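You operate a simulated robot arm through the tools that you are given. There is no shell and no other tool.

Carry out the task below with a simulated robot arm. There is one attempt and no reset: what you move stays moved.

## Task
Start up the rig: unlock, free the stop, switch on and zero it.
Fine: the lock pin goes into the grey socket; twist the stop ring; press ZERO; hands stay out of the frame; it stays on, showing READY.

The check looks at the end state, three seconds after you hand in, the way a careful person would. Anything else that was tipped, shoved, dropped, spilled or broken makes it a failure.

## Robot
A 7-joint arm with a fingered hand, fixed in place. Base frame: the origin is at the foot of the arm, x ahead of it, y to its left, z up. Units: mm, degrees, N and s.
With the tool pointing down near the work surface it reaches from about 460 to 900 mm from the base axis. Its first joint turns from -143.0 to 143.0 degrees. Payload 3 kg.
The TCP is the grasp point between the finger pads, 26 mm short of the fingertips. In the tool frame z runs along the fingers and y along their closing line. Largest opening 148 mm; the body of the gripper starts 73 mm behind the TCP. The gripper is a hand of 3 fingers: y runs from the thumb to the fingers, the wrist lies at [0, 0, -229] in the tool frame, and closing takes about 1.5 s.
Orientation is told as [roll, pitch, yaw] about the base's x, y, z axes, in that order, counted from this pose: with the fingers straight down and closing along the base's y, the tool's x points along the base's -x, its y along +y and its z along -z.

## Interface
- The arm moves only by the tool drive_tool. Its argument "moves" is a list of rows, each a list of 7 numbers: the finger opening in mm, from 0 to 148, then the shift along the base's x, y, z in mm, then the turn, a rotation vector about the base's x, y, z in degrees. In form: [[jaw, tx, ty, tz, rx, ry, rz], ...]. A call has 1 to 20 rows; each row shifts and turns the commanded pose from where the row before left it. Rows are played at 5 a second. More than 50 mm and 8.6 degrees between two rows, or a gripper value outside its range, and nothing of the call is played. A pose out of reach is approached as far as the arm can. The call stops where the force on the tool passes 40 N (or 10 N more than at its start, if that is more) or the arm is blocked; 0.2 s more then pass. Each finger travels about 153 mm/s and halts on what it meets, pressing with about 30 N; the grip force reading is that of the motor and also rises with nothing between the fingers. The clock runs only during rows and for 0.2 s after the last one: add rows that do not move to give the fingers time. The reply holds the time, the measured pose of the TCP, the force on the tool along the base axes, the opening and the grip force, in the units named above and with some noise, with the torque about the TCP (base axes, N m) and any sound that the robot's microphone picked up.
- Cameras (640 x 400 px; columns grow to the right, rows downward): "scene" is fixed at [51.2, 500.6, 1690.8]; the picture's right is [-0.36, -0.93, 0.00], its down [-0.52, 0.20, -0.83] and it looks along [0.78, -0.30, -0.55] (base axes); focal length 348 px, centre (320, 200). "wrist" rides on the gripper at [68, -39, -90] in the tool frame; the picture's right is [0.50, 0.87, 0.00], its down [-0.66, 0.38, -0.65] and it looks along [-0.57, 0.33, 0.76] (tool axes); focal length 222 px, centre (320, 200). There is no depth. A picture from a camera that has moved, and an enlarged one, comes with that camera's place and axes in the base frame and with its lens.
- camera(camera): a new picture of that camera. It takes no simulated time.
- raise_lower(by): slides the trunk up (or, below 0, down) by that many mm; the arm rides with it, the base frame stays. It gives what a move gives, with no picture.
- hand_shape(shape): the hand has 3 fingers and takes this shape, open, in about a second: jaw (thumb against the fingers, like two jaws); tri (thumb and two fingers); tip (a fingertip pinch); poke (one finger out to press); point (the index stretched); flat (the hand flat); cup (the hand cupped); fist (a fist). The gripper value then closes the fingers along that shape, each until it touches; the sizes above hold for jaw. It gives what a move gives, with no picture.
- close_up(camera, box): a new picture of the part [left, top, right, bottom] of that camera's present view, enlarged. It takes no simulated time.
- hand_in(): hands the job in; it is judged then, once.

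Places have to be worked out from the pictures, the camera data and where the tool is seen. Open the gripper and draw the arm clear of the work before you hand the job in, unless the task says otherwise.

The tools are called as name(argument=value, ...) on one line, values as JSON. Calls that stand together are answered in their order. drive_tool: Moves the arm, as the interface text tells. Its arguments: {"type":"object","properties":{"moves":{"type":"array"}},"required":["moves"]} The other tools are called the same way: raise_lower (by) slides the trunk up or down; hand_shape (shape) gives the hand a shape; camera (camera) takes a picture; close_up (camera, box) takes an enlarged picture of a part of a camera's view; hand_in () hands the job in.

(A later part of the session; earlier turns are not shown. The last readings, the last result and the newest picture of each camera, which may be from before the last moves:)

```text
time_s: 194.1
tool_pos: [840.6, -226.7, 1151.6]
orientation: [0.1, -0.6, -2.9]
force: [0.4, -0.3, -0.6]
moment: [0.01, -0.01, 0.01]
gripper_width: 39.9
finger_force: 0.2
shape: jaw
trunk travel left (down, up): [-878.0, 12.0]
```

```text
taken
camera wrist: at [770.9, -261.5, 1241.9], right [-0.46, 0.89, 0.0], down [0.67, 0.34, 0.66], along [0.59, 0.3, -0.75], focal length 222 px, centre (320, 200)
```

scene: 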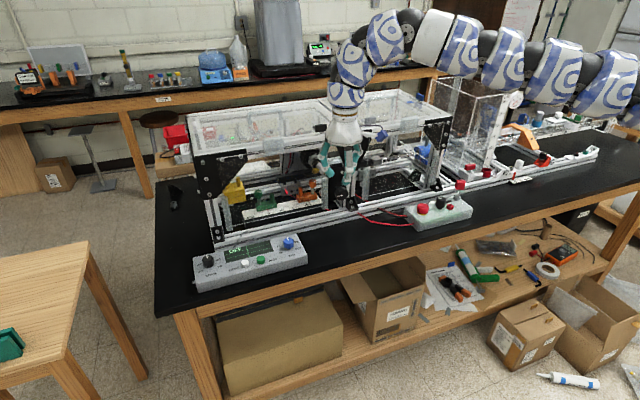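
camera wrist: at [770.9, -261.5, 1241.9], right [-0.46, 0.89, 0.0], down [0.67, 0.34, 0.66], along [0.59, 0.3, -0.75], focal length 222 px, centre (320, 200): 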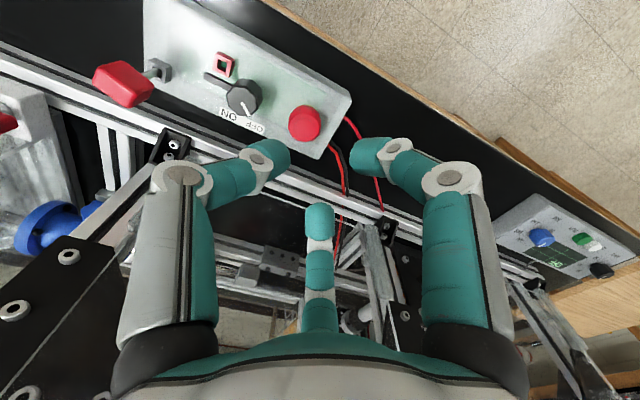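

Now over the lockout box with the open hand. I'll zoom in on the stop and the switch for details and measurements.

close_up(camera="wrist", box=[190, 70, 350, 170])

close_up(camera="wrist", box=[275, 90, 345, 160])

close_up(camera="scene", box=[410, 190, 450, 220])

```text
4.00 times, centred on (270, 120) of wrist
camera zoom: at [770.9, -261.5, 1241.9], right [-0.46, 0.89, 0.0], down [0.67, 0.34, 0.66], along [0.59, 0.3, -0.75], focal length 888 px, centre (520, 520)
```

zoom: 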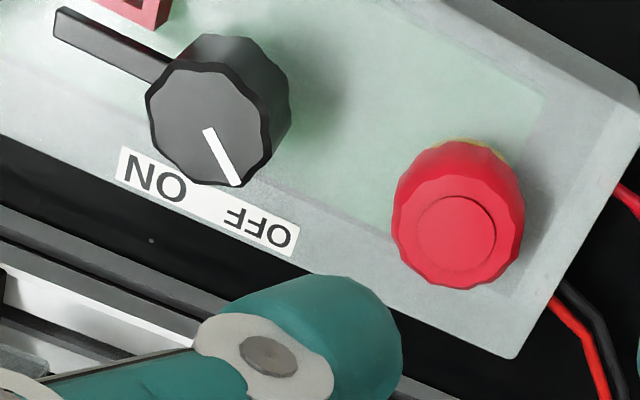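

```text
5.71 times, centred on (310, 125) of wrist
camera zoom: at [770.9, -261.5, 1241.9], right [-0.46, 0.89, 0.0], down [0.67, 0.34, 0.66], along [0.59, 0.3, -0.75], focal length 1269 px, centre (377, 629)
```

zoom: 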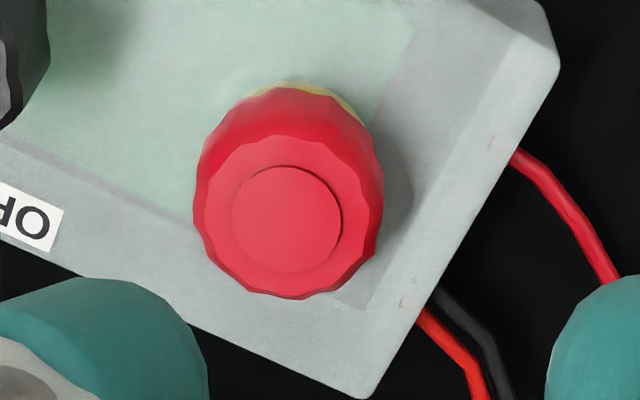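

```text
13.33 times, centred on (430, 205) of scene
camera zoom: at [51.2, 500.6, 1690.8], right [-0.36, -0.93, 0.0], down [-0.52, 0.2, -0.83], along [0.78, -0.3, -0.55], focal length 4643 px, centre (-1147, 133)
```

zoom: 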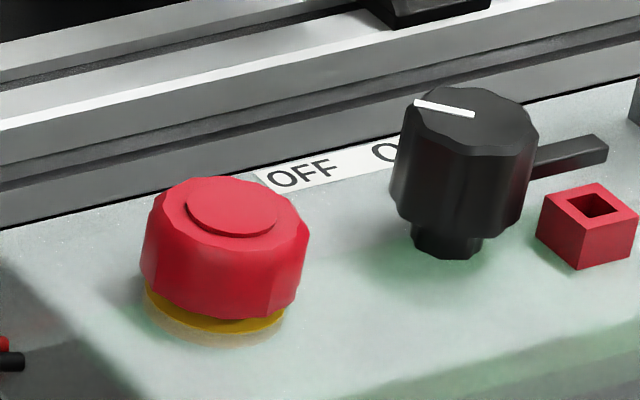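

Stop button centre ≈(881.7, -228.8), top ≈979, ring Ø≈43 mm. I'll move above it with open fingers and see if it's in reach.

drive_tool(moves=[[80, 10, 0, -20, 0, 0.6, 0], [80, 10, -1, -20, 0, 0, 0], [80, 10, -1, -20, 0, 0, 0], [80, 11, 0, -10, 0, 0, 0], [80, 0, 0, 0, 0, 0, 0]])

camera(camera="wrist")

close_up(camera="scene", box=[400, 150, 480, 220])

```text
time_s: 195.2
tool_pos: [844.1, -219.2, 1141.5]
orientation: [0.0, -0.3, -3.0]
force: [-0.7, 0.2, -0.6]
moment: [0.0, 0.0, -0.01]
gripper_width: 79.5
finger_force: 0.1
shape: jaw
out of reach, approached as far as the arm can: row 1, 2, 3, 4
trunk travel left (down, up): [-878.0, 12.0]
```

```text
taken
camera wrist: at [773.4, -255.2, 1232.4], right [-0.46, 0.89, 0.0], down [0.67, 0.34, 0.66], along [0.59, 0.3, -0.75], focal length 222 px, centre (320, 200)
```

wrist: 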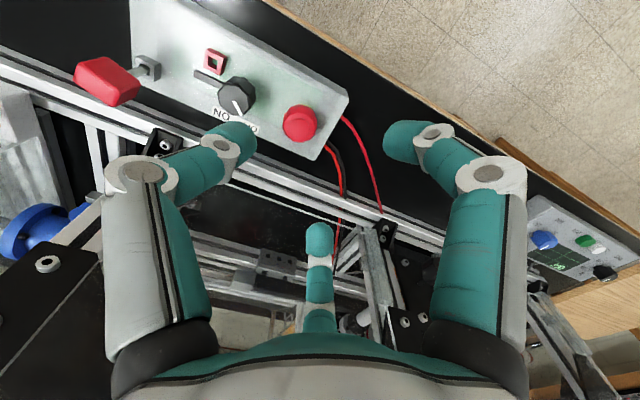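

```text
5.71 times, centred on (440, 185) of scene
camera zoom: at [51.2, 500.6, 1690.8], right [-0.36, -0.93, 0.0], down [-0.52, 0.2, -0.83], along [0.78, -0.3, -0.55], focal length 1990 px, centre (-366, 286)
```

zoom: 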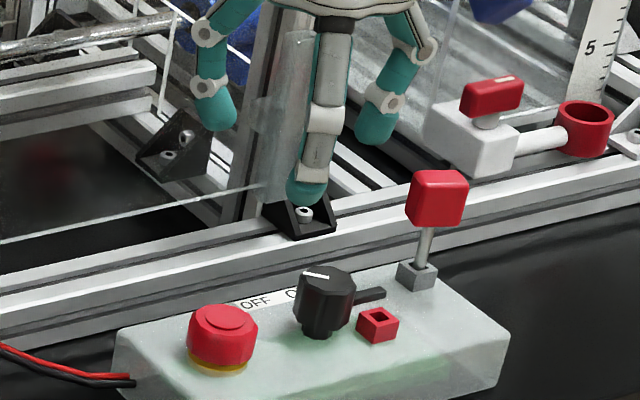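

The outer limit improves with the wrist high relative to the shoulder, so I'll lower the trunk substantially while the arm rises correspondingly.

drive_tool(moves=[[80, -2, -3, 30, 0, 0, 0], [80, 0, -3, 35, 0, 0, 0], [80, 0, -3, 35, 0, 0, 0], [80, 0, 0, 0, 0, 0, 0]])

raise_lower(by=-130)

drive_tool(moves=[[80, 5, 0, 30, 0, 0, 0], [80, 5, 0, 30, 0, 0, 0], [80, 5, 0, 30, 0, 0, 0], [80, 0, 0, 0, 0, 0, 0]])

raise_lower(by=-120)

drive_tool(moves=[[80, 10, 0, 10, 0, 0, 0], [80, 10, 0, 10, 0, 0, 0], [80, 5, 0, 0, 0, 0, 0], [80, 0, 0, 0, 0, 0, 0]])

camera(camera="scene")

```text
time_s: 196.2
tool_pos: [842.8, -226.4, 1240.1]
orientation: [-0.2, 0.1, -2.9]
force: [0.4, 0.2, 0.2]
moment: [-0.03, -0.01, 0.01]
gripper_width: 80.1
finger_force: 0.1
shape: jaw
trunk travel left (down, up): [-878.0, 12.0]
```

```text
time_s: 197.8
tool_pos: [842.5, -228.4, 1111.2]
orientation: [0.0, 0.0, -2.9]
force: [-0.1, -0.6, 0.1]
moment: [0.0, -0.01, 0.0]
gripper_width: 80.0
finger_force: 0.2
shape: jaw
trunk travel left (down, up): [-748.0, 142.0]
```

```text
time_s: 198.8
tool_pos: [856.1, -227.2, 1199.8]
orientation: [0.1, 0.1, -2.9]
force: [-0.1, 0.6, -0.9]
moment: [0.01, 0.0, -0.02]
gripper_width: 79.9
finger_force: 0.0
shape: jaw
trunk travel left (down, up): [-748.0, 142.0]
```

```text
time_s: 200.3
tool_pos: [856.9, -226.4, 1080.0]
orientation: [0.0, 0.0, -2.9]
force: [-0.3, 0.1, 0.0]
moment: [0.04, 0.04, 0.01]
gripper_width: 79.9
finger_force: 0.0
shape: jaw
trunk travel left (down, up): [-628.0, 262.0]
```

```text
time_s: 201.3
tool_pos: [882.3, -228.6, 1099.9]
orientation: [0.1, 0.1, -2.9]
force: [-0.1, 0.7, -0.7]
moment: [0.02, -0.04, -0.03]
gripper_width: 80.0
finger_force: 0.2
shape: jaw
trunk travel left (down, up): [-628.0, 262.0]
```

```text
taken
```

scene: 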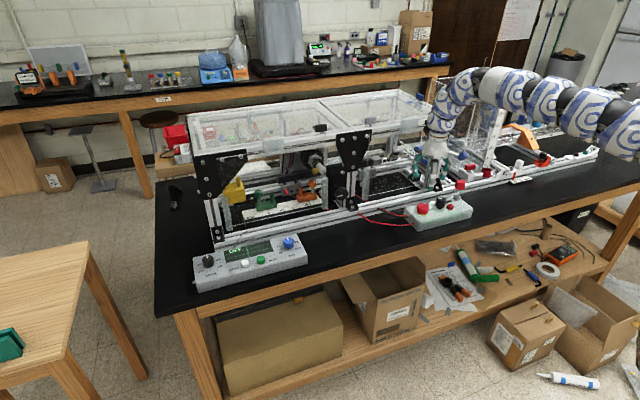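

In reach now, directly above the stop. Lower with the trunk and verify the centring with the wrist camera.

raise_lower(by=-60)

drive_tool(moves=[[80, 0, 0, 0, 0, 0, 7], [80, 0, 0, 0, 0, 0, 7], [80, 0, 0, 0, 0, 0, 7], [80, 0, 0, 0, 0, 0, 0]])

camera(camera="wrist")

close_up(camera="wrist", box=[220, 90, 420, 215])

```text
time_s: 202.3
tool_pos: [881.7, -228.3, 1040.6]
orientation: [0.0, 0.1, -2.9]
force: [-0.7, -0.2, 0.6]
moment: [-0.04, -0.02, 0.0]
gripper_width: 79.9
finger_force: 0.0
shape: jaw
trunk travel left (down, up): [-568.0, 322.0]
```

```text
time_s: 203.3
tool_pos: [881.2, -227.6, 1039.6]
orientation: [0.0, 0.0, 18.1]
force: [0.0, 0.3, 1.1]
moment: [0.03, -0.02, 0.03]
gripper_width: 79.9
finger_force: 0.1
shape: jaw
trunk travel left (down, up): [-568.0, 322.0]
```

```text
taken
camera wrist: at [828.4, -286.0, 1131.2], right [-0.74, 0.67, 0.0], down [0.51, 0.56, 0.65], along [0.44, 0.49, -0.76], focal length 222 px, centre (320, 200)
```

wrist: 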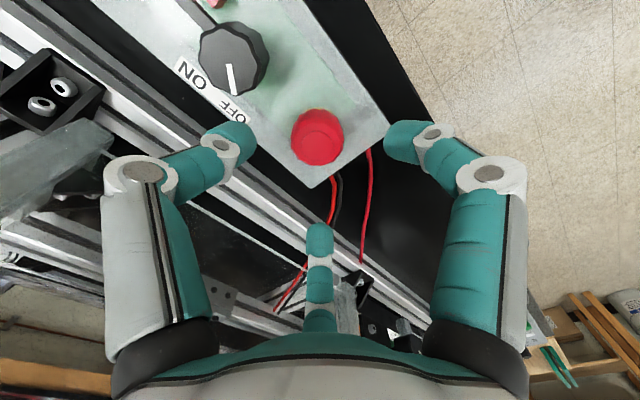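

```text
3.20 times, centred on (320, 152) of wrist
camera zoom: at [828.4, -286.0, 1131.2], right [-0.74, 0.67, 0.0], down [0.51, 0.56, 0.65], along [0.44, 0.49, -0.76], focal length 711 px, centre (320, 352)
```

zoom: 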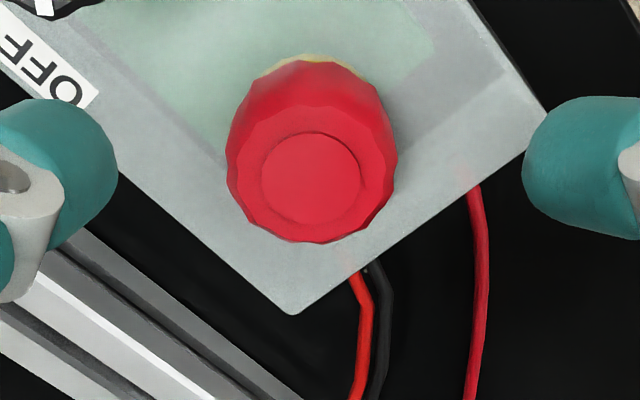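

Centre confirmed at (882, -229.2); need (+1.1, -1.4). Then lower around the ring.

drive_tool(moves=[[80, 1.1, -1.4, -12, 0, 0, 0], [80, 0, 0, -12, 0, 0, 0], [80, 0, 0, -12, 0, 0, 0], [76, 0, 0, -10, 0, 0, 0], [70, 0, 0, -5, 0, 0, 0], [70, 0, 0, 0, 0, 0, 0]])

close_up(camera="wrist", box=[200, 80, 440, 260])

close_up(camera="scene", box=[405, 170, 465, 220])

```text
time_s: 204.7
tool_pos: [882.7, -229.5, 988.5]
orientation: [0.1, 0.1, 18.1]
force: [0.3, 0.3, 0.0]
moment: [0.04, 0.01, -0.04]
gripper_width: 70.4
finger_force: 0.0
shape: jaw
trunk travel left (down, up): [-568.0, 322.0]
```

```text
2.22 times, centred on (320, 170) of wrist
camera zoom: at [829.3, -287.4, 1080.0], right [-0.74, 0.67, 0.0], down [0.51, 0.56, 0.65], along [0.44, 0.49, -0.76], focal length 494 px, centre (320, 267)
```

zoom: 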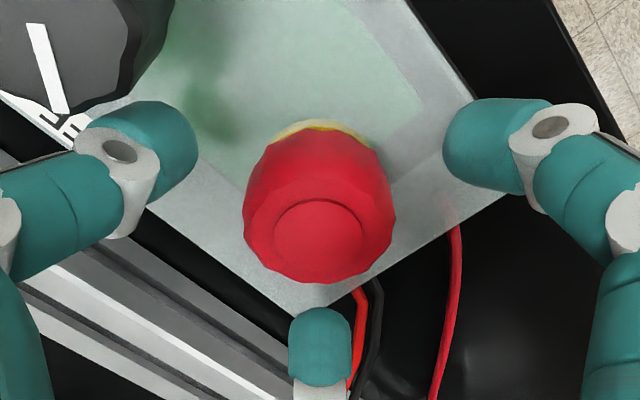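

```text
8.00 times, centred on (435, 195) of scene
camera zoom: at [51.2, 500.6, 1690.8], right [-0.36, -0.93, 0.0], down [-0.52, 0.2, -0.83], along [0.78, -0.3, -0.55], focal length 2786 px, centre (-600, 240)
```

zoom: 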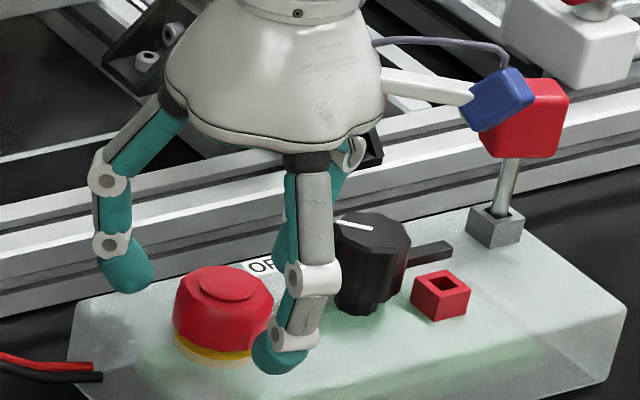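

The ring is centred between the fingertips. Closing on it.

drive_tool(moves=[[60, 0, 0, 0, 0, 0, 0], [52, 0, 0, 0, 0, 0, 0], [46, 0, 0, 0, 0, 0, 0], [40, 0, 0, 0, 0, 0, 0], [34, 0, 0, 0, 0, 0, 0], [30, 0, 0, 0, 0, 0, 0], [30, 0, 0, 0, 0, 0, 0]])

close_up(camera="wrist", box=[200, 80, 440, 260])

close_up(camera="scene", box=[405, 170, 465, 220])

```text
time_s: 206.3
tool_pos: [882.8, -230.2, 986.8]
orientation: [0.0, 0.1, 18.1]
force: [0.4, 0.9, -0.8]
moment: [0.0, -0.01, -0.02]
gripper_width: 33.7
finger_force: 30.3
shape: jaw
trunk travel left (down, up): [-568.0, 322.0]
```

```text
2.22 times, centred on (320, 170) of wrist
camera zoom: at [829.2, -287.5, 1079.6], right [-0.74, 0.67, 0.0], down [0.51, 0.56, 0.65], along [0.44, 0.49, -0.76], focal length 494 px, centre (320, 267)
```

zoom: 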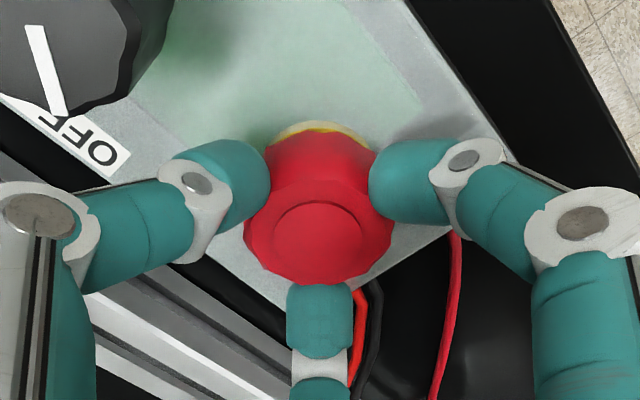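

```text
8.00 times, centred on (435, 195) of scene
camera zoom: at [51.2, 500.6, 1690.8], right [-0.36, -0.93, 0.0], down [-0.52, 0.2, -0.83], along [0.78, -0.3, -0.55], focal length 2786 px, centre (-600, 240)
```

zoom: 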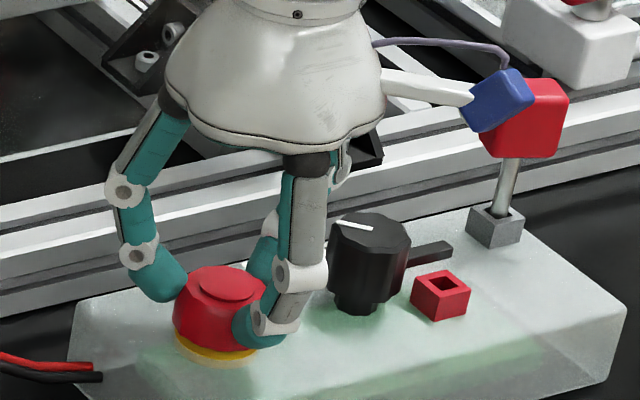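

Firm on the ring. Twisting clockwise (seen from above) in steps.

drive_tool(moves=[[28, 0, 0, 0, 0, 0, -5], [28, 0, 0, 0, 0, 0, -5], [28, 0, 0, 0, 0, 0, -5], [28, 0, 0, 0, 0, 0, -5], [28, 0, 0, 0, 0, 0, -5], [28, 0, 0, 0, 0, 0, -5]])

close_up(camera="scene", box=[405, 170, 465, 220])

close_up(camera="wrist", box=[200, 80, 440, 260])

```text
time_s: 207.7
tool_pos: [882.1, -228.5, 988.9]
orientation: [0.0, 0.1, -12.0]
force: [-0.1, 3.2, -0.6]
moment: [0.01, 0.0, 0.01]
gripper_width: 33.4
finger_force: 30.1
shape: jaw
trunk travel left (down, up): [-568.0, 322.0]
```

```text
8.00 times, centred on (435, 195) of scene
camera zoom: at [51.2, 500.6, 1690.8], right [-0.36, -0.93, 0.0], down [-0.52, 0.2, -0.83], along [0.78, -0.3, -0.55], focal length 2786 px, centre (-600, 240)
```

zoom: 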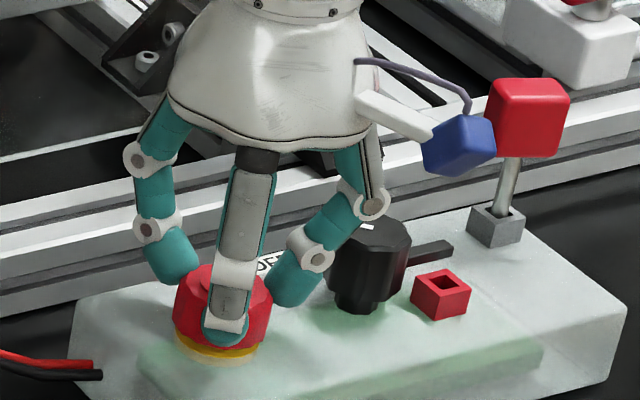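

```text
2.22 times, centred on (320, 170) of wrist
camera zoom: at [807.3, -252.8, 1080.3], right [-0.31, 0.95, 0.0], down [0.72, 0.23, 0.65], along [0.62, 0.2, -0.76], focal length 494 px, centre (320, 267)
```

zoom: 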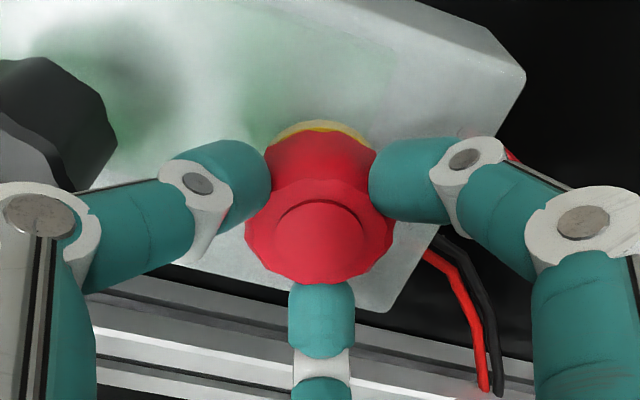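

The ring turned about 30° with the hand and the yellow band looks a little more visible. Continue twisting.

drive_tool(moves=[[28, 0, 0, 0, 0, 0, -5], [28, 0, 0, 0, 0, 0, -5], [28, 0, 0, 0, 0, 0, -5], [28, 0, 0, 0, 0, 0, -5]])

close_up(camera="scene", box=[405, 170, 465, 220])

close_up(camera="wrist", box=[200, 80, 440, 260])

```text
time_s: 208.7
tool_pos: [882.1, -228.8, 989.7]
orientation: [0.0, 0.0, -32.1]
force: [2.5, 5.9, 2.9]
moment: [0.15, -0.05, 0.03]
gripper_width: 33.7
finger_force: 30.8
shape: jaw
trunk travel left (down, up): [-568.0, 322.0]
```

```text
8.00 times, centred on (435, 195) of scene
camera zoom: at [51.2, 500.6, 1690.8], right [-0.36, -0.93, 0.0], down [-0.52, 0.2, -0.83], along [0.78, -0.3, -0.55], focal length 2786 px, centre (-600, 240)
```

zoom: 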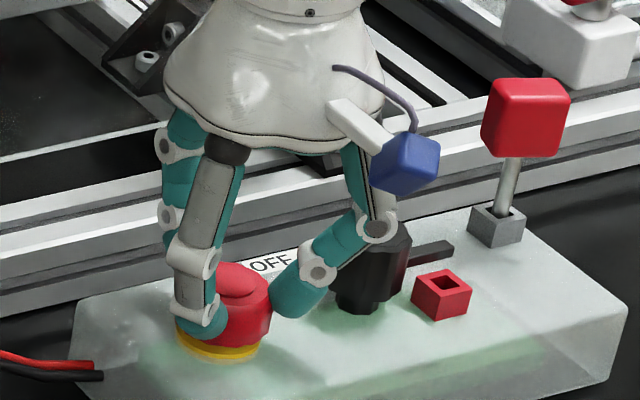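

```text
2.22 times, centred on (320, 170) of wrist
camera zoom: at [803.2, -226.0, 1080.9], right [0.03, 1.0, 0.0], down [0.76, -0.03, 0.65], along [0.65, -0.02, -0.76], focal length 494 px, centre (320, 267)
```

zoom: 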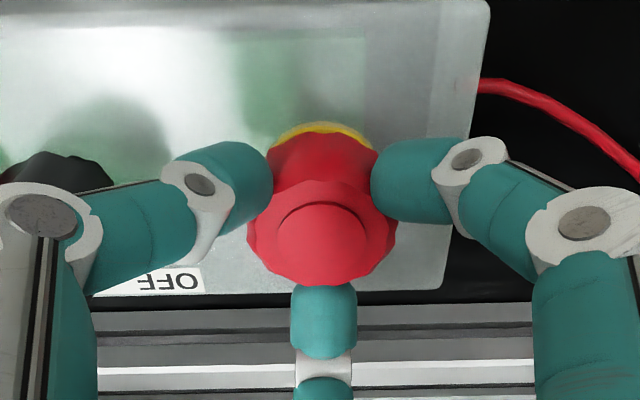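

The mushroom seems to have risen (thicker yellow band). A bit more twist to be sure, then release and look.

drive_tool(moves=[[28, 0, 0, 0, 0, 0, -4], [28, 0, 0, 0, 0, 0, -4]])

drive_tool(moves=[[40, 0, 0, 0, 0, 0, 0], [60, 0, 0, 0, 0, 0, 0], [80, 0, 0, 0, 0, 0, 0], [80, 0, 0, 20, 0, 0, 0], [80, 0, 0, 25, 0, 0, 0], [80, 0, 0, 0, 0, 0, 0]])

close_up(camera="scene", box=[410, 190, 450, 220])

close_up(camera="scene", box=[180, 220, 320, 300])

camera(camera="wrist")

```text
time_s: 209.3
tool_pos: [882.8, -228.9, 990.4]
orientation: [0.0, 0.0, -40.1]
force: [1.1, 7.2, 2.4]
moment: [0.13, -0.01, 0.04]
gripper_width: 33.4
finger_force: 29.7
shape: jaw
trunk travel left (down, up): [-568.0, 322.0]
```

```text
time_s: 210.7
tool_pos: [882.0, -229.7, 1035.0]
orientation: [-0.2, 0.1, -40.0]
force: [0.1, -0.1, 0.6]
moment: [-0.02, -0.02, 0.0]
gripper_width: 79.7
finger_force: 0.0
shape: jaw
trunk travel left (down, up): [-568.0, 322.0]
```

```text
13.33 times, centred on (430, 205) of scene
camera zoom: at [51.2, 500.6, 1690.8], right [-0.36, -0.93, 0.0], down [-0.52, 0.2, -0.83], along [0.78, -0.3, -0.55], focal length 4643 px, centre (-1147, 133)
```

zoom: 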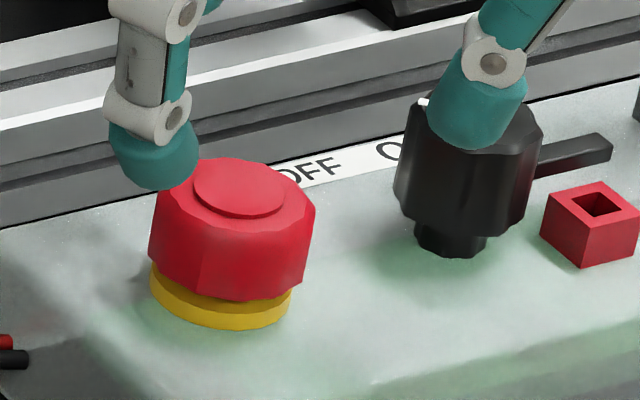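

```text
4.57 times, centred on (250, 260) of scene
camera zoom: at [51.2, 500.6, 1690.8], right [-0.36, -0.93, 0.0], down [-0.52, 0.2, -0.83], along [0.78, -0.3, -0.55], focal length 1592 px, centre (640, -74)
```

zoom: 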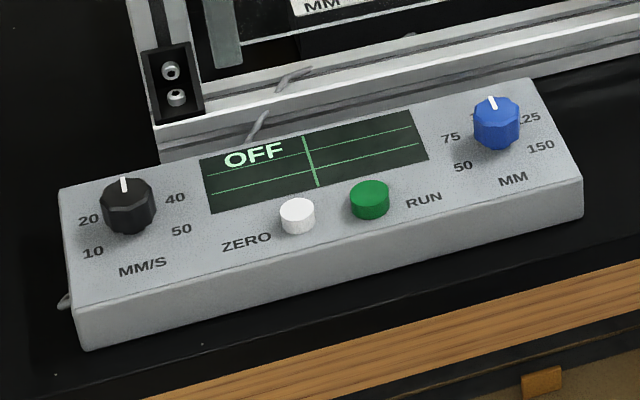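

```text
taken
camera wrist: at [803.7, -215.4, 1126.2], right [0.17, 0.98, 0.0], down [0.75, -0.13, 0.65], along [0.64, -0.11, -0.76], focal length 222 px, centre (320, 200)
```

wrist: 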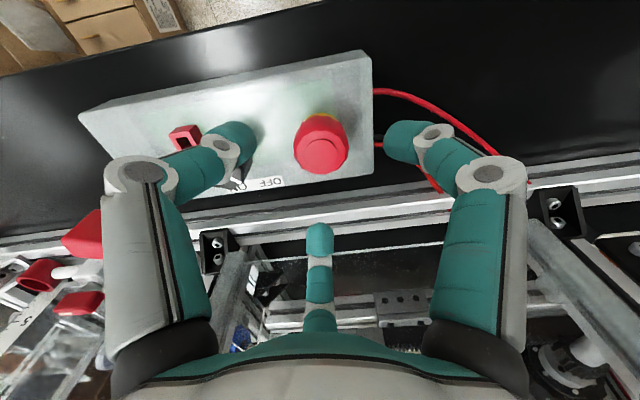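

The stop has popped up (yellow band fully visible). Next, the ON/OFF knob: I'll rise, move over it and measure its centre and mark.

drive_tool(moves=[[80, 0, 0, 25, 0, 0, -3], [80, 0, -15, 20, 0, 0, -4], [80, -1, -20, 0, 0, 0, -4], [80, -1, -20, 0, 0, 0, -3], [80, -2, -19, 0, 0, 0, 0], [80, 0, 0, 0, 0, 0, 0]])

camera(camera="wrist")

close_up(camera="wrist", box=[240, 90, 400, 190])

```text
time_s: 212.1
tool_pos: [880.1, -302.4, 1079.1]
orientation: [0.0, 0.0, -54.0]
force: [0.5, -0.4, 0.3]
moment: [0.02, 0.0, 0.0]
gripper_width: 79.5
finger_force: 0.0
shape: jaw
trunk travel left (down, up): [-568.0, 322.0]
```

```text
taken
camera wrist: at [806.8, -270.6, 1171.2], right [0.41, 0.91, 0.0], down [0.69, -0.31, 0.65], along [0.6, -0.27, -0.76], focal length 222 px, centre (320, 200)
```

wrist: 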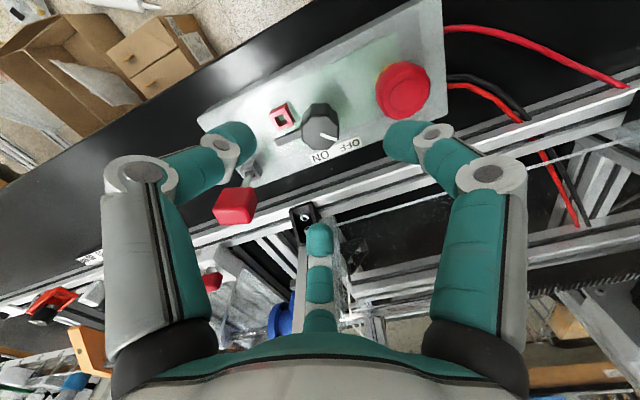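

```text
4.00 times, centred on (320, 140) of wrist
camera zoom: at [806.8, -270.6, 1171.2], right [0.41, 0.91, 0.0], down [0.69, -0.31, 0.65], along [0.6, -0.27, -0.76], focal length 888 px, centre (320, 440)
```

zoom: 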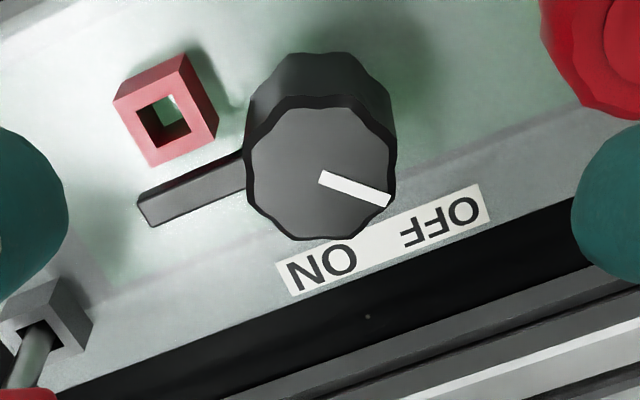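

Knob centre ≈(880, -303), top ≈990; mark at azimuth ≈46° (OFF), ON at ≈-24°, lever at ≈-105°. I'll yaw to +45° so the lever lies midway between two fingers, then verify.

drive_tool(moves=[[70, 1.6, -0.5, 0, 0, 0, 8], [70, 0, 0, 0, 0, 0, 8], [70, 0, 0, 0, 0, 0, 8], [70, 0, 0, 0, 0, 0, 8], [70, 0, 0, 0, 0, 0, 8], [70, 0, 0, 0, 0, 0, 8], [70, 0, 0, 0, 0, 0, 8], [70, 0, 0, 0, 0, 0, 8], [70, 0, 0, 0, 0, 0, 8], [70, 0, 0, 0, 0, 0, 8], [70, 0, 0, 0, 0, 0, 8], [70, 0, 0, 0, 0, 0, 8], [70, 0, 0, 0, 0, 0, 3], [70, 0, 0, 0, 0, 0, 0]])

close_up(camera="wrist", box=[220, 80, 420, 205])

close_up(camera="scene", box=[405, 160, 475, 220])

```text
time_s: 215.1
tool_pos: [880.2, -303.7, 1078.5]
orientation: [-0.1, 0.0, 45.1]
force: [-0.3, 0.3, -0.9]
moment: [-0.04, 0.02, -0.02]
gripper_width: 70.7
finger_force: 0.0
shape: jaw
trunk travel left (down, up): [-568.0, 322.0]
```

```text
3.20 times, centred on (320, 142) of wrist
camera zoom: at [858.3, -379.4, 1170.7], right [-0.97, 0.26, 0.0], down [0.19, 0.73, 0.65], along [0.17, 0.63, -0.76], focal length 711 px, centre (320, 384)
```

zoom: 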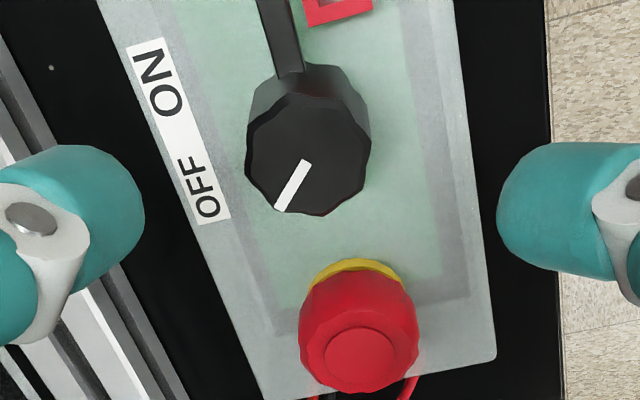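

```text
6.67 times, centred on (440, 190) of scene
camera zoom: at [51.2, 500.6, 1690.8], right [-0.36, -0.93, 0.0], down [-0.52, 0.2, -0.83], along [0.78, -0.3, -0.55], focal length 2322 px, centre (-480, 267)
```

zoom: 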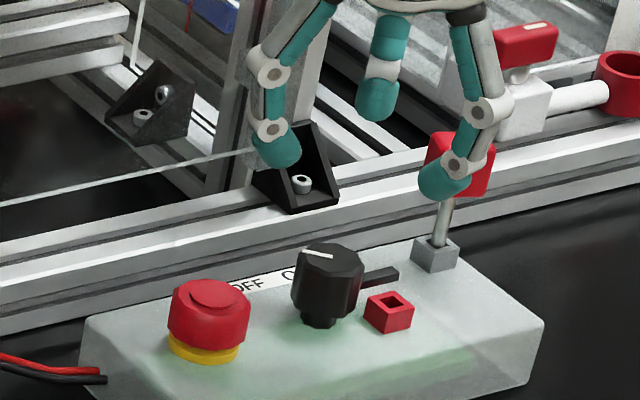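

Refined knob centre (881.7, -304.2), top ≈985. Shift (+3, -0.5), narrow to 60 mm and descend around it.

drive_tool(moves=[[64, 1.5, -0.3, -15, 0, 0, 0], [60, 1.5, -0.2, -20, 0, 0, 0], [60, 0, 0, -20, 0, 0, 0], [60, 0, 0, -15, 0, 0, 0], [60, 0, 0, 0, 0, 0, 0]])

close_up(camera="wrist", box=[200, 80, 440, 260])

close_up(camera="scene", box=[405, 160, 475, 220])

```text
time_s: 216.3
tool_pos: [883.3, -303.8, 1007.7]
orientation: [0.0, 0.1, 45.0]
force: [0.0, 0.6, 1.0]
moment: [0.01, 0.04, 0.02]
gripper_width: 60.3
finger_force: 0.1
shape: jaw
trunk travel left (down, up): [-568.0, 322.0]
```

```text
2.22 times, centred on (320, 170) of wrist
camera zoom: at [861.9, -379.5, 1100.2], right [-0.97, 0.26, 0.0], down [0.2, 0.73, 0.65], along [0.17, 0.63, -0.76], focal length 494 px, centre (320, 267)
```

zoom: 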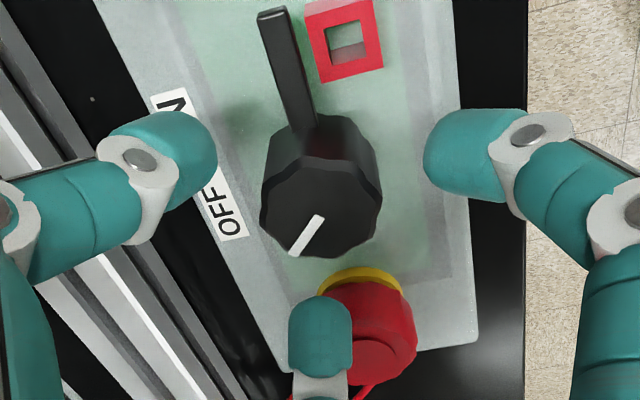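

```text
6.67 times, centred on (440, 190) of scene
camera zoom: at [51.2, 500.6, 1690.8], right [-0.36, -0.93, 0.0], down [-0.52, 0.2, -0.83], along [0.78, -0.3, -0.55], focal length 2322 px, centre (-480, 267)
```

zoom: 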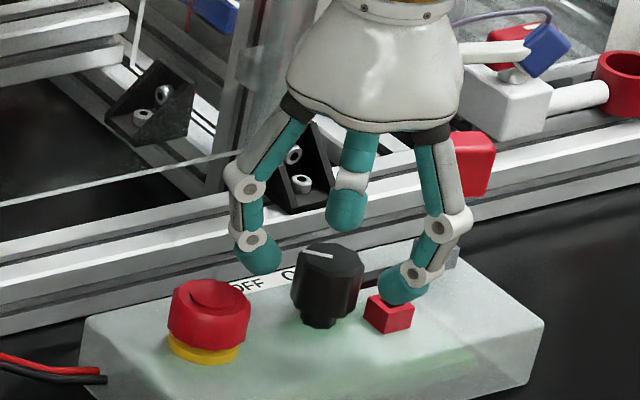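

Aligned and clear of the stop. Lower the last 13 mm and close.

drive_tool(moves=[[60, 0, 0, -7, 0, 0, 0], [58, 0, 0, -6, 0, 0, 0], [50, 0, 0, 0, 0, 0, 0], [42, 0, 0, 0, 0, 0, 0], [36, 0, 0, 0, 0, 0, 0], [30, 0, 0, 0, 0, 0, 0], [24, 0, 0, 0, 0, 0, 0], [22, 0, 0, 0, 0, 0, 0]])

close_up(camera="wrist", box=[200, 80, 440, 260])

close_up(camera="scene", box=[405, 160, 475, 220])

```text
time_s: 218.1
tool_pos: [883.9, -303.5, 996.4]
orientation: [-0.1, 0.1, 45.2]
force: [-0.1, -1.1, 0.5]
moment: [-0.04, -0.03, -0.01]
gripper_width: 27.9
finger_force: 30.0
shape: jaw
trunk travel left (down, up): [-568.0, 322.0]
```

```text
2.22 times, centred on (320, 170) of wrist
camera zoom: at [862.1, -380.0, 1086.9], right [-0.97, 0.26, 0.0], down [0.2, 0.73, 0.65], along [0.17, 0.63, -0.76], focal length 494 px, centre (320, 267)
```

zoom: 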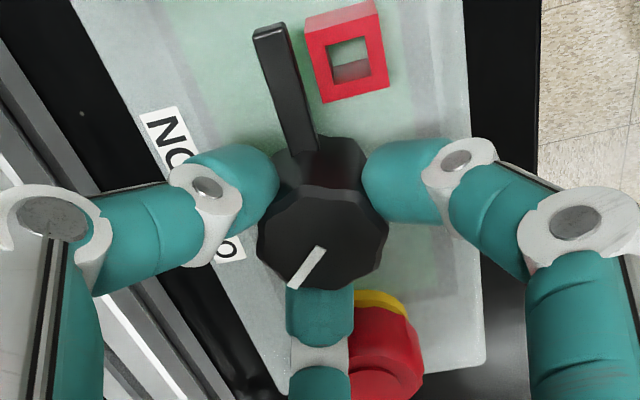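

```text
6.67 times, centred on (440, 190) of scene
camera zoom: at [51.2, 500.6, 1690.8], right [-0.36, -0.93, 0.0], down [-0.52, 0.2, -0.83], along [0.78, -0.3, -0.55], focal length 2322 px, centre (-480, 267)
```

zoom: 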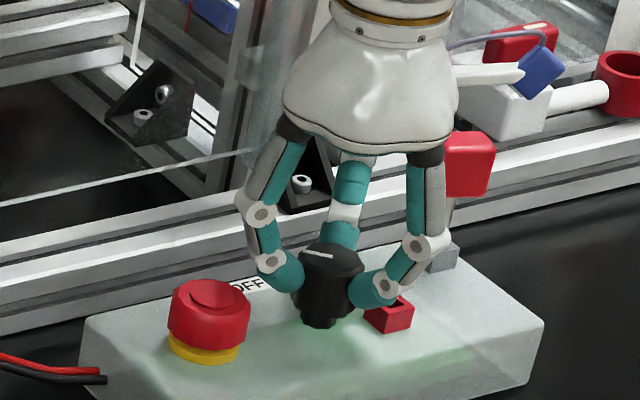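

Gripped the knob. Turn clockwise toward ON.

drive_tool(moves=[[22, 0, 0, 0, 0, 0, -6], [22, 0, 0, 0, 0, 0, -6], [22, 0, 0, 0, 0, 0, -6], [22, 0, 0, 0, 0, 0, -6], [22, 0, 0, 0, 0, 0, -6]])

close_up(camera="wrist", box=[200, 80, 440, 260])

close_up(camera="scene", box=[405, 160, 475, 220])

```text
time_s: 219.3
tool_pos: [883.2, -304.6, 993.9]
orientation: [0.0, 0.0, 15.0]
force: [-1.3, -0.1, 0.9]
moment: [-0.03, 0.03, -0.02]
gripper_width: 27.9
finger_force: 30.0
shape: jaw
trunk travel left (down, up): [-568.0, 322.0]
```

```text
2.22 times, centred on (320, 170) of wrist
camera zoom: at [827.2, -359.7, 1087.1], right [-0.71, 0.71, 0.0], down [0.54, 0.54, 0.65], along [0.46, 0.46, -0.76], focal length 494 px, centre (320, 267)
```

zoom: 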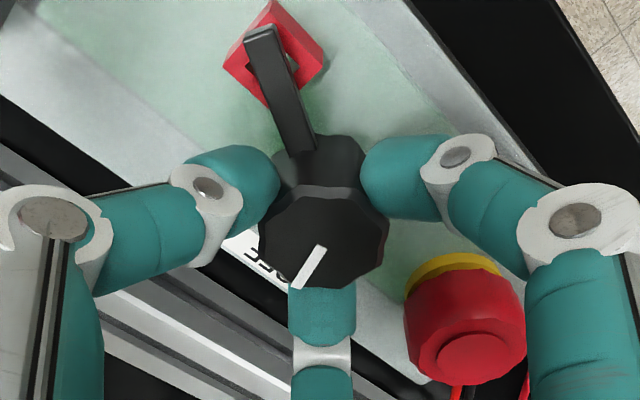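

```text
6.67 times, centred on (440, 190) of scene
camera zoom: at [51.2, 500.6, 1690.8], right [-0.36, -0.93, 0.0], down [-0.52, 0.2, -0.83], along [0.78, -0.3, -0.55], focal length 2322 px, centre (-480, 267)
```

zoom: 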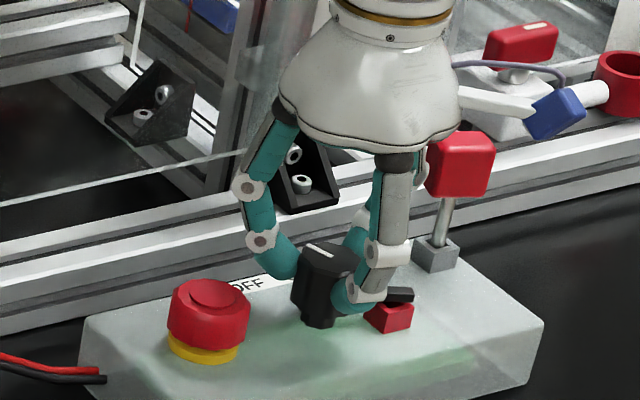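

The knob and its lever are turning (now over the empty red socket). Continue.

drive_tool(moves=[[22, 0, 0, 0, 0, 0, -6], [22, 0, 0, 0, 0, 0, -6], [22, 0, 0, 0, 0, 0, -6], [22, 0, 0, 0, 0, 0, -6], [22, 0, 0, 0, 0, 0, -6], [22, 0, 0, 0, 0, 0, -6], [22, 0, 0, 0, 0, 0, -4]])

close_up(camera="wrist", box=[200, 80, 440, 260])

close_up(camera="scene", box=[405, 160, 475, 220])

close_up(camera="scene", box=[180, 220, 320, 300])

```text
time_s: 220.9
tool_pos: [883.8, -304.7, 994.2]
orientation: [0.1, 0.1, -25.0]
force: [-0.5, 1.7, 0.1]
moment: [0.02, 0.01, -0.03]
gripper_width: 27.7
finger_force: 30.1
shape: jaw
trunk travel left (down, up): [-568.0, 322.0]
```

```text
2.22 times, centred on (320, 170) of wrist
camera zoom: at [805.0, -311.7, 1087.2], right [-0.09, 1.0, 0.0], down [0.75, 0.07, 0.65], along [0.65, 0.06, -0.76], focal length 494 px, centre (320, 267)
```

zoom: 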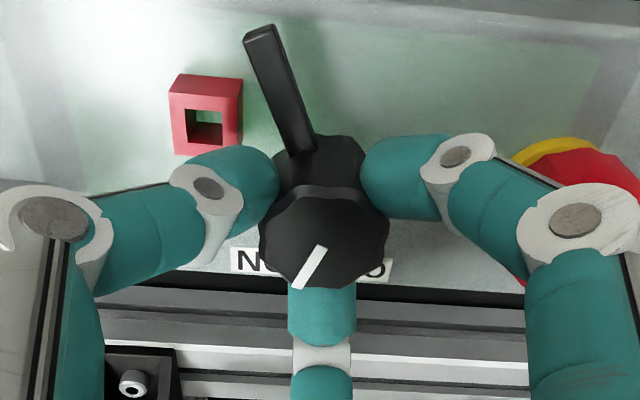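

```text
6.67 times, centred on (440, 190) of scene
camera zoom: at [51.2, 500.6, 1690.8], right [-0.36, -0.93, 0.0], down [-0.52, 0.2, -0.83], along [0.78, -0.3, -0.55], focal length 2322 px, centre (-480, 267)
```

zoom: 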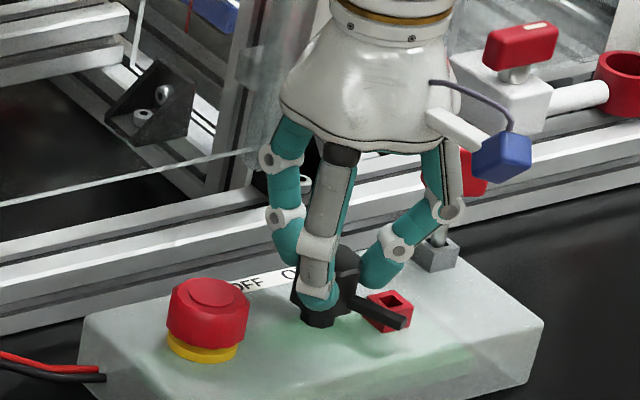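

```text
4.57 times, centred on (250, 260) of scene
camera zoom: at [51.2, 500.6, 1690.8], right [-0.36, -0.93, 0.0], down [-0.52, 0.2, -0.83], along [0.78, -0.3, -0.55], focal length 1592 px, centre (640, -74)
```

zoom: 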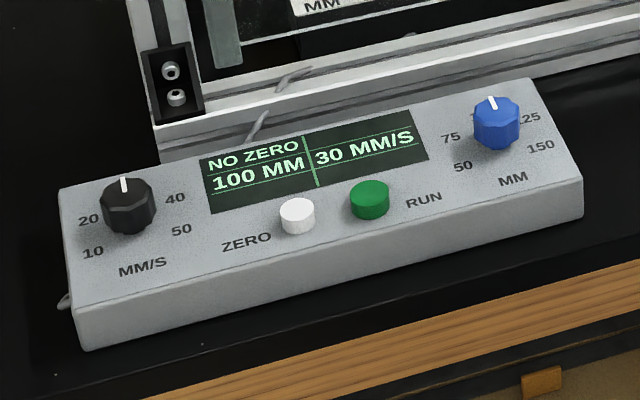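

The display is on: "NO ZERO, 100 MM, 30 MM/S", and the mark points to ON. Release the knob and rise; check it stays on.

drive_tool(moves=[[30, 0, 0, 0, 0, 0, 0], [42, 0, 0, 0, 0, 0, 0], [56, 0, 0, 0, 0, 0, 0], [64, 0, 0, 0, 0, 0, 0], [64, 0, 0, 20, 0, 0, 0], [64, 0, 0, 30, 0, 0, 0], [64, 0, 0, 35, 0, 0, 0], [64, 0, 0, 0, 0, 0, 0]])

close_up(camera="scene", box=[400, 160, 480, 230])

close_up(camera="scene", box=[180, 130, 340, 300])

close_up(camera="wrist", box=[200, 60, 440, 220])

```text
time_s: 222.7
tool_pos: [882.6, -303.6, 1081.0]
orientation: [-0.1, 0.1, -24.9]
force: [-0.1, 0.0, 0.1]
moment: [0.0, 0.01, -0.06]
gripper_width: 63.7
finger_force: 0.0
shape: jaw
trunk travel left (down, up): [-568.0, 322.0]
```

```text
5.71 times, centred on (440, 195) of scene
camera zoom: at [51.2, 500.6, 1690.8], right [-0.36, -0.93, 0.0], down [-0.52, 0.2, -0.83], along [0.78, -0.3, -0.55], focal length 1990 px, centre (-366, 229)
```

zoom: 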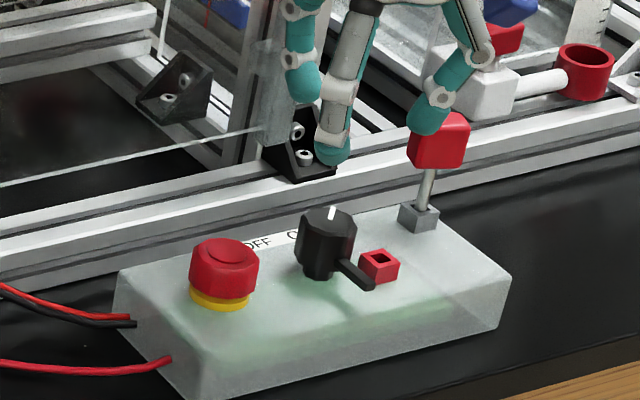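

```text
2.35 times, centred on (260, 215) of scene
camera zoom: at [51.2, 500.6, 1690.8], right [-0.36, -0.93, 0.0], down [-0.52, 0.2, -0.83], along [0.78, -0.3, -0.55], focal length 819 px, centre (461, 165)
```

zoom: 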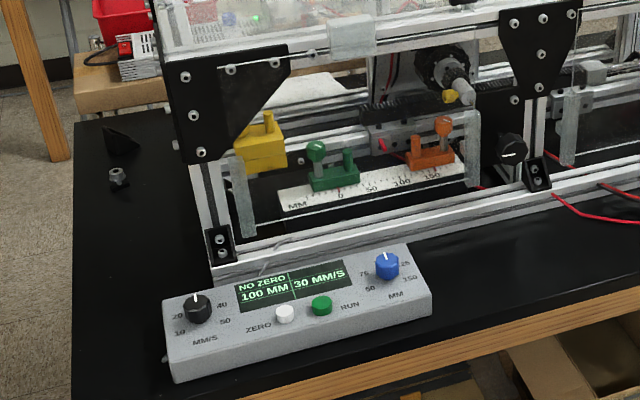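

```text
2.50 times, centred on (320, 140) of wrist
camera zoom: at [804.3, -310.5, 1172.6], right [-0.09, 1.0, 0.0], down [0.75, 0.07, 0.65], along [0.65, 0.06, -0.76], focal length 555 px, centre (320, 350)
```

zoom: 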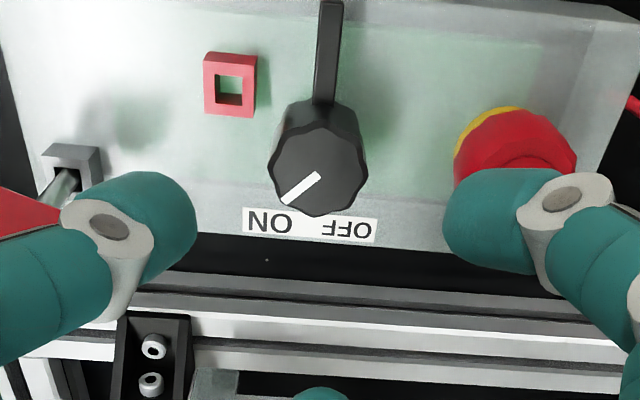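

Power stays on. Now the ZERO button at ≈(852, 435, 947), which needs an outward-tilted poke. I'll rise and sweep left toward the panel.

drive_tool(moves=[[40, 0, 0, 30, 0, 0, 0], [20, 0, 0, 30, 0, 0, 0], [10, -2, 38, 0, 0, 0, -4], [5, -2, 38, 0, 0, 0, -4], [5, -2, 38, 0, 0, 0, -4], [5, -2, 38, 0, 0, 0, -4], [5, -3, 38, 0, 0, 0, -4], [5, -4, 38, 0, 0, 0, -4], [5, -6, 38, 0, 0, 0, -4], [5, -8, 38, 0, 0, 0, -4], [5, -10, 38, 0, 0, 0, -4], [5, -11, 38, 0, 0, 0, -4], [5, -12, 38, 0, 0, 0, -4], [5, -14, 38, 0, 0, 0, -4], [5, -15, 30, 0, 0, 0, -4], [5, -15, 20, 0, 0, 0, -3], [5, 0, 0, 0, 0, 0, 0]])

hand_shape(shape="poke")

camera(camera="scene")

close_up(camera="scene", box=[230, 80, 380, 200])

camera(camera="wrist")

```text
time_s: 226.3
tool_pos: [882.4, 21.4, 1138.9]
orientation: [0.1, 2.2, -57.0]
force: [-0.8, -0.1, -0.5]
moment: [0.02, 0.01, 0.0]
gripper_width: 5.0
finger_force: 0.1
shape: jaw
out of reach, approached as far as the arm can: row 10, 11, 12, 13, 14, 15, 16
trunk travel left (down, up): [-568.0, 322.0]
```

```text
time_s: 227.2
tool_pos: [883.1, 21.2, 1138.3]
orientation: [0.1, 2.1, -56.9]
force: [0.0, -0.1, 0.7]
moment: [0.0, 0.01, -0.01]
gripper_width: 0.2
finger_force: 0.1
shape: poke
trunk travel left (down, up): [-568.0, 322.0]
```

```text
taken
```

scene: 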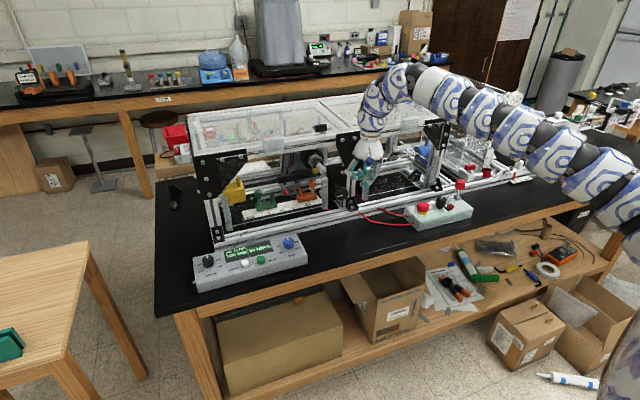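

```text
3.33 times, centred on (305, 140) of scene
camera zoom: at [51.2, 500.6, 1690.8], right [-0.36, -0.93, 0.0], down [-0.52, 0.2, -0.83], along [0.78, -0.3, -0.55], focal length 1161 px, centre (370, 400)
```

zoom: 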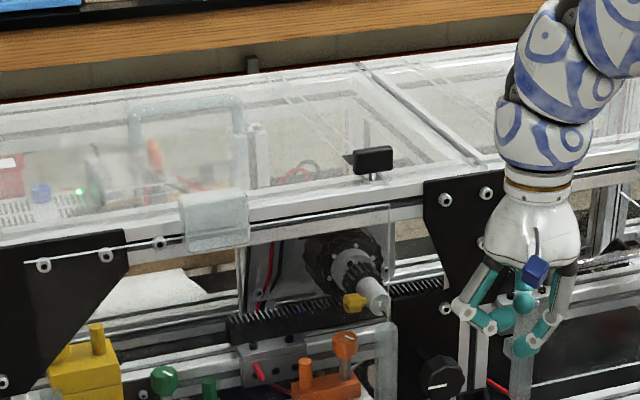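

```text
taken
camera wrist: at [814.8, 53.7, 1232.2], right [0.45, 0.89, 0.02], down [0.69, -0.36, 0.63], along [0.57, -0.27, -0.78], focal length 222 px, centre (320, 200)
```

wrist: 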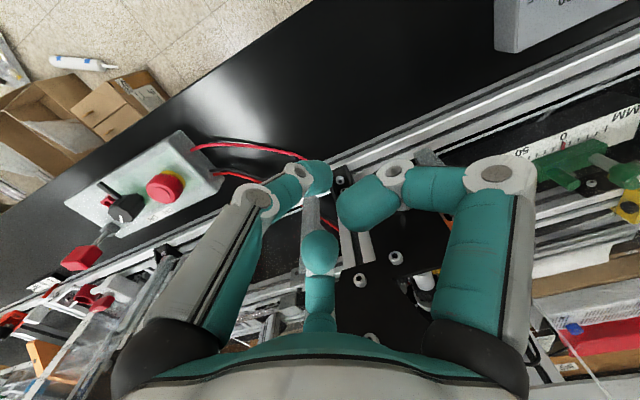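

I drifted to the outer limit; the poke shape's extended finger tip is on the tool axis. Move inward first, then continue left.

drive_tool(moves=[[0, -25, 0, 0, 0, 0, 0], [0, -25, 5, 0, 0, -2, 0], [0, -22, 30, 0, 0, 0, -3], [0, -16, 35, 0, 0, 0, -3], [0, -16, 35, 0, 0, 0, -4], [0, -18, 35, 0, 0, 0, -4], [0, -18, 30, 0, 0, 0, -4], [0, 0, 0, 0, 0, 0, 0]])

camera(camera="wrist")

close_up(camera="scene", box=[230, 100, 350, 220])

```text
time_s: 229.0
tool_pos: [889.6, 85.8, 1126.0]
orientation: [2.7, 6.2, -57.9]
force: [-0.8, -0.7, 0.3]
moment: [0.07, -0.04, 0.0]
gripper_width: 0.0
finger_force: 29.9
shape: jaw
out of reach, approached as far as the arm can: row 1, 2, 3, 4, 5, 6, 7
trunk travel left (down, up): [-568.0, 322.0]
```

```text
taken
camera wrist: at [821.9, 111.9, 1221.5], right [0.47, 0.88, 0.1], down [0.68, -0.43, 0.6], along [0.56, -0.22, -0.8], focal length 222 px, centre (320, 200)
```

wrist: 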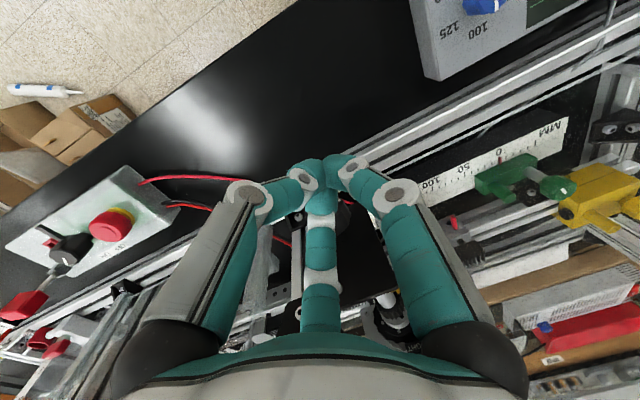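

```text
3.33 times, centred on (290, 160) of scene
camera zoom: at [51.2, 500.6, 1690.8], right [-0.36, -0.93, 0.0], down [-0.52, 0.2, -0.83], along [0.78, -0.3, -0.55], focal length 1161 px, centre (420, 333)
```

zoom: 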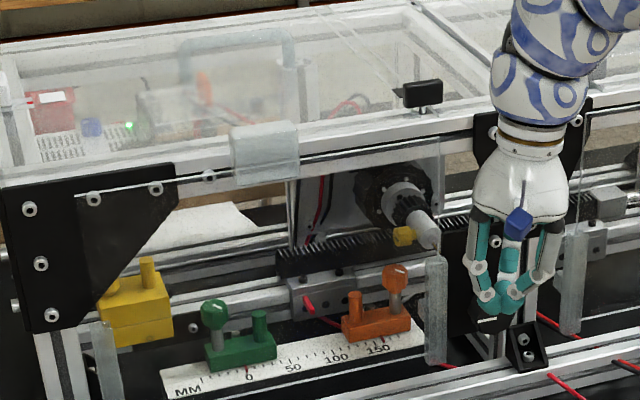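

It is stuck near full stretch. I'll try backing out: up and to the right.

drive_tool(moves=[[0, 0, -20, 10, 0, 0, 0], [0, 0, -20, 10, 0, 0, 0], [0, -10, -20, 10, 0, -2, 0], [0, -10, -20, 10, 0, -2, 0], [0, 0, 0, 0, 0, 0, 0]])

drive_tool(moves=[[0, -20, 0, 0, 0, 0, 0], [0, -20, 0, 0, 0, 0, 0], [0, 0, 0, 0, 0, 0, 0]])

```text
time_s: 230.2
tool_pos: [898.9, 0.2, 1163.4]
orientation: [5.9, 4.2, -57.4]
force: [0.8, 0.6, 0.4]
moment: [0.01, 0.01, -0.02]
gripper_width: 0.0
finger_force: 30.1
shape: jaw
out of reach, approached as far as the arm can: row 3, 4
trunk travel left (down, up): [-568.0, 322.0]
```

```text
time_s: 231.0
tool_pos: [897.9, -8.0, 1159.4]
orientation: [5.9, 4.1, -57.2]
force: [0.1, -1.0, 0.3]
moment: [-0.01, 0.0, 0.02]
gripper_width: 0.0
finger_force: 30.3
shape: jaw
out of reach, approached as far as the arm can: row 1, 2
trunk travel left (down, up): [-568.0, 322.0]
```

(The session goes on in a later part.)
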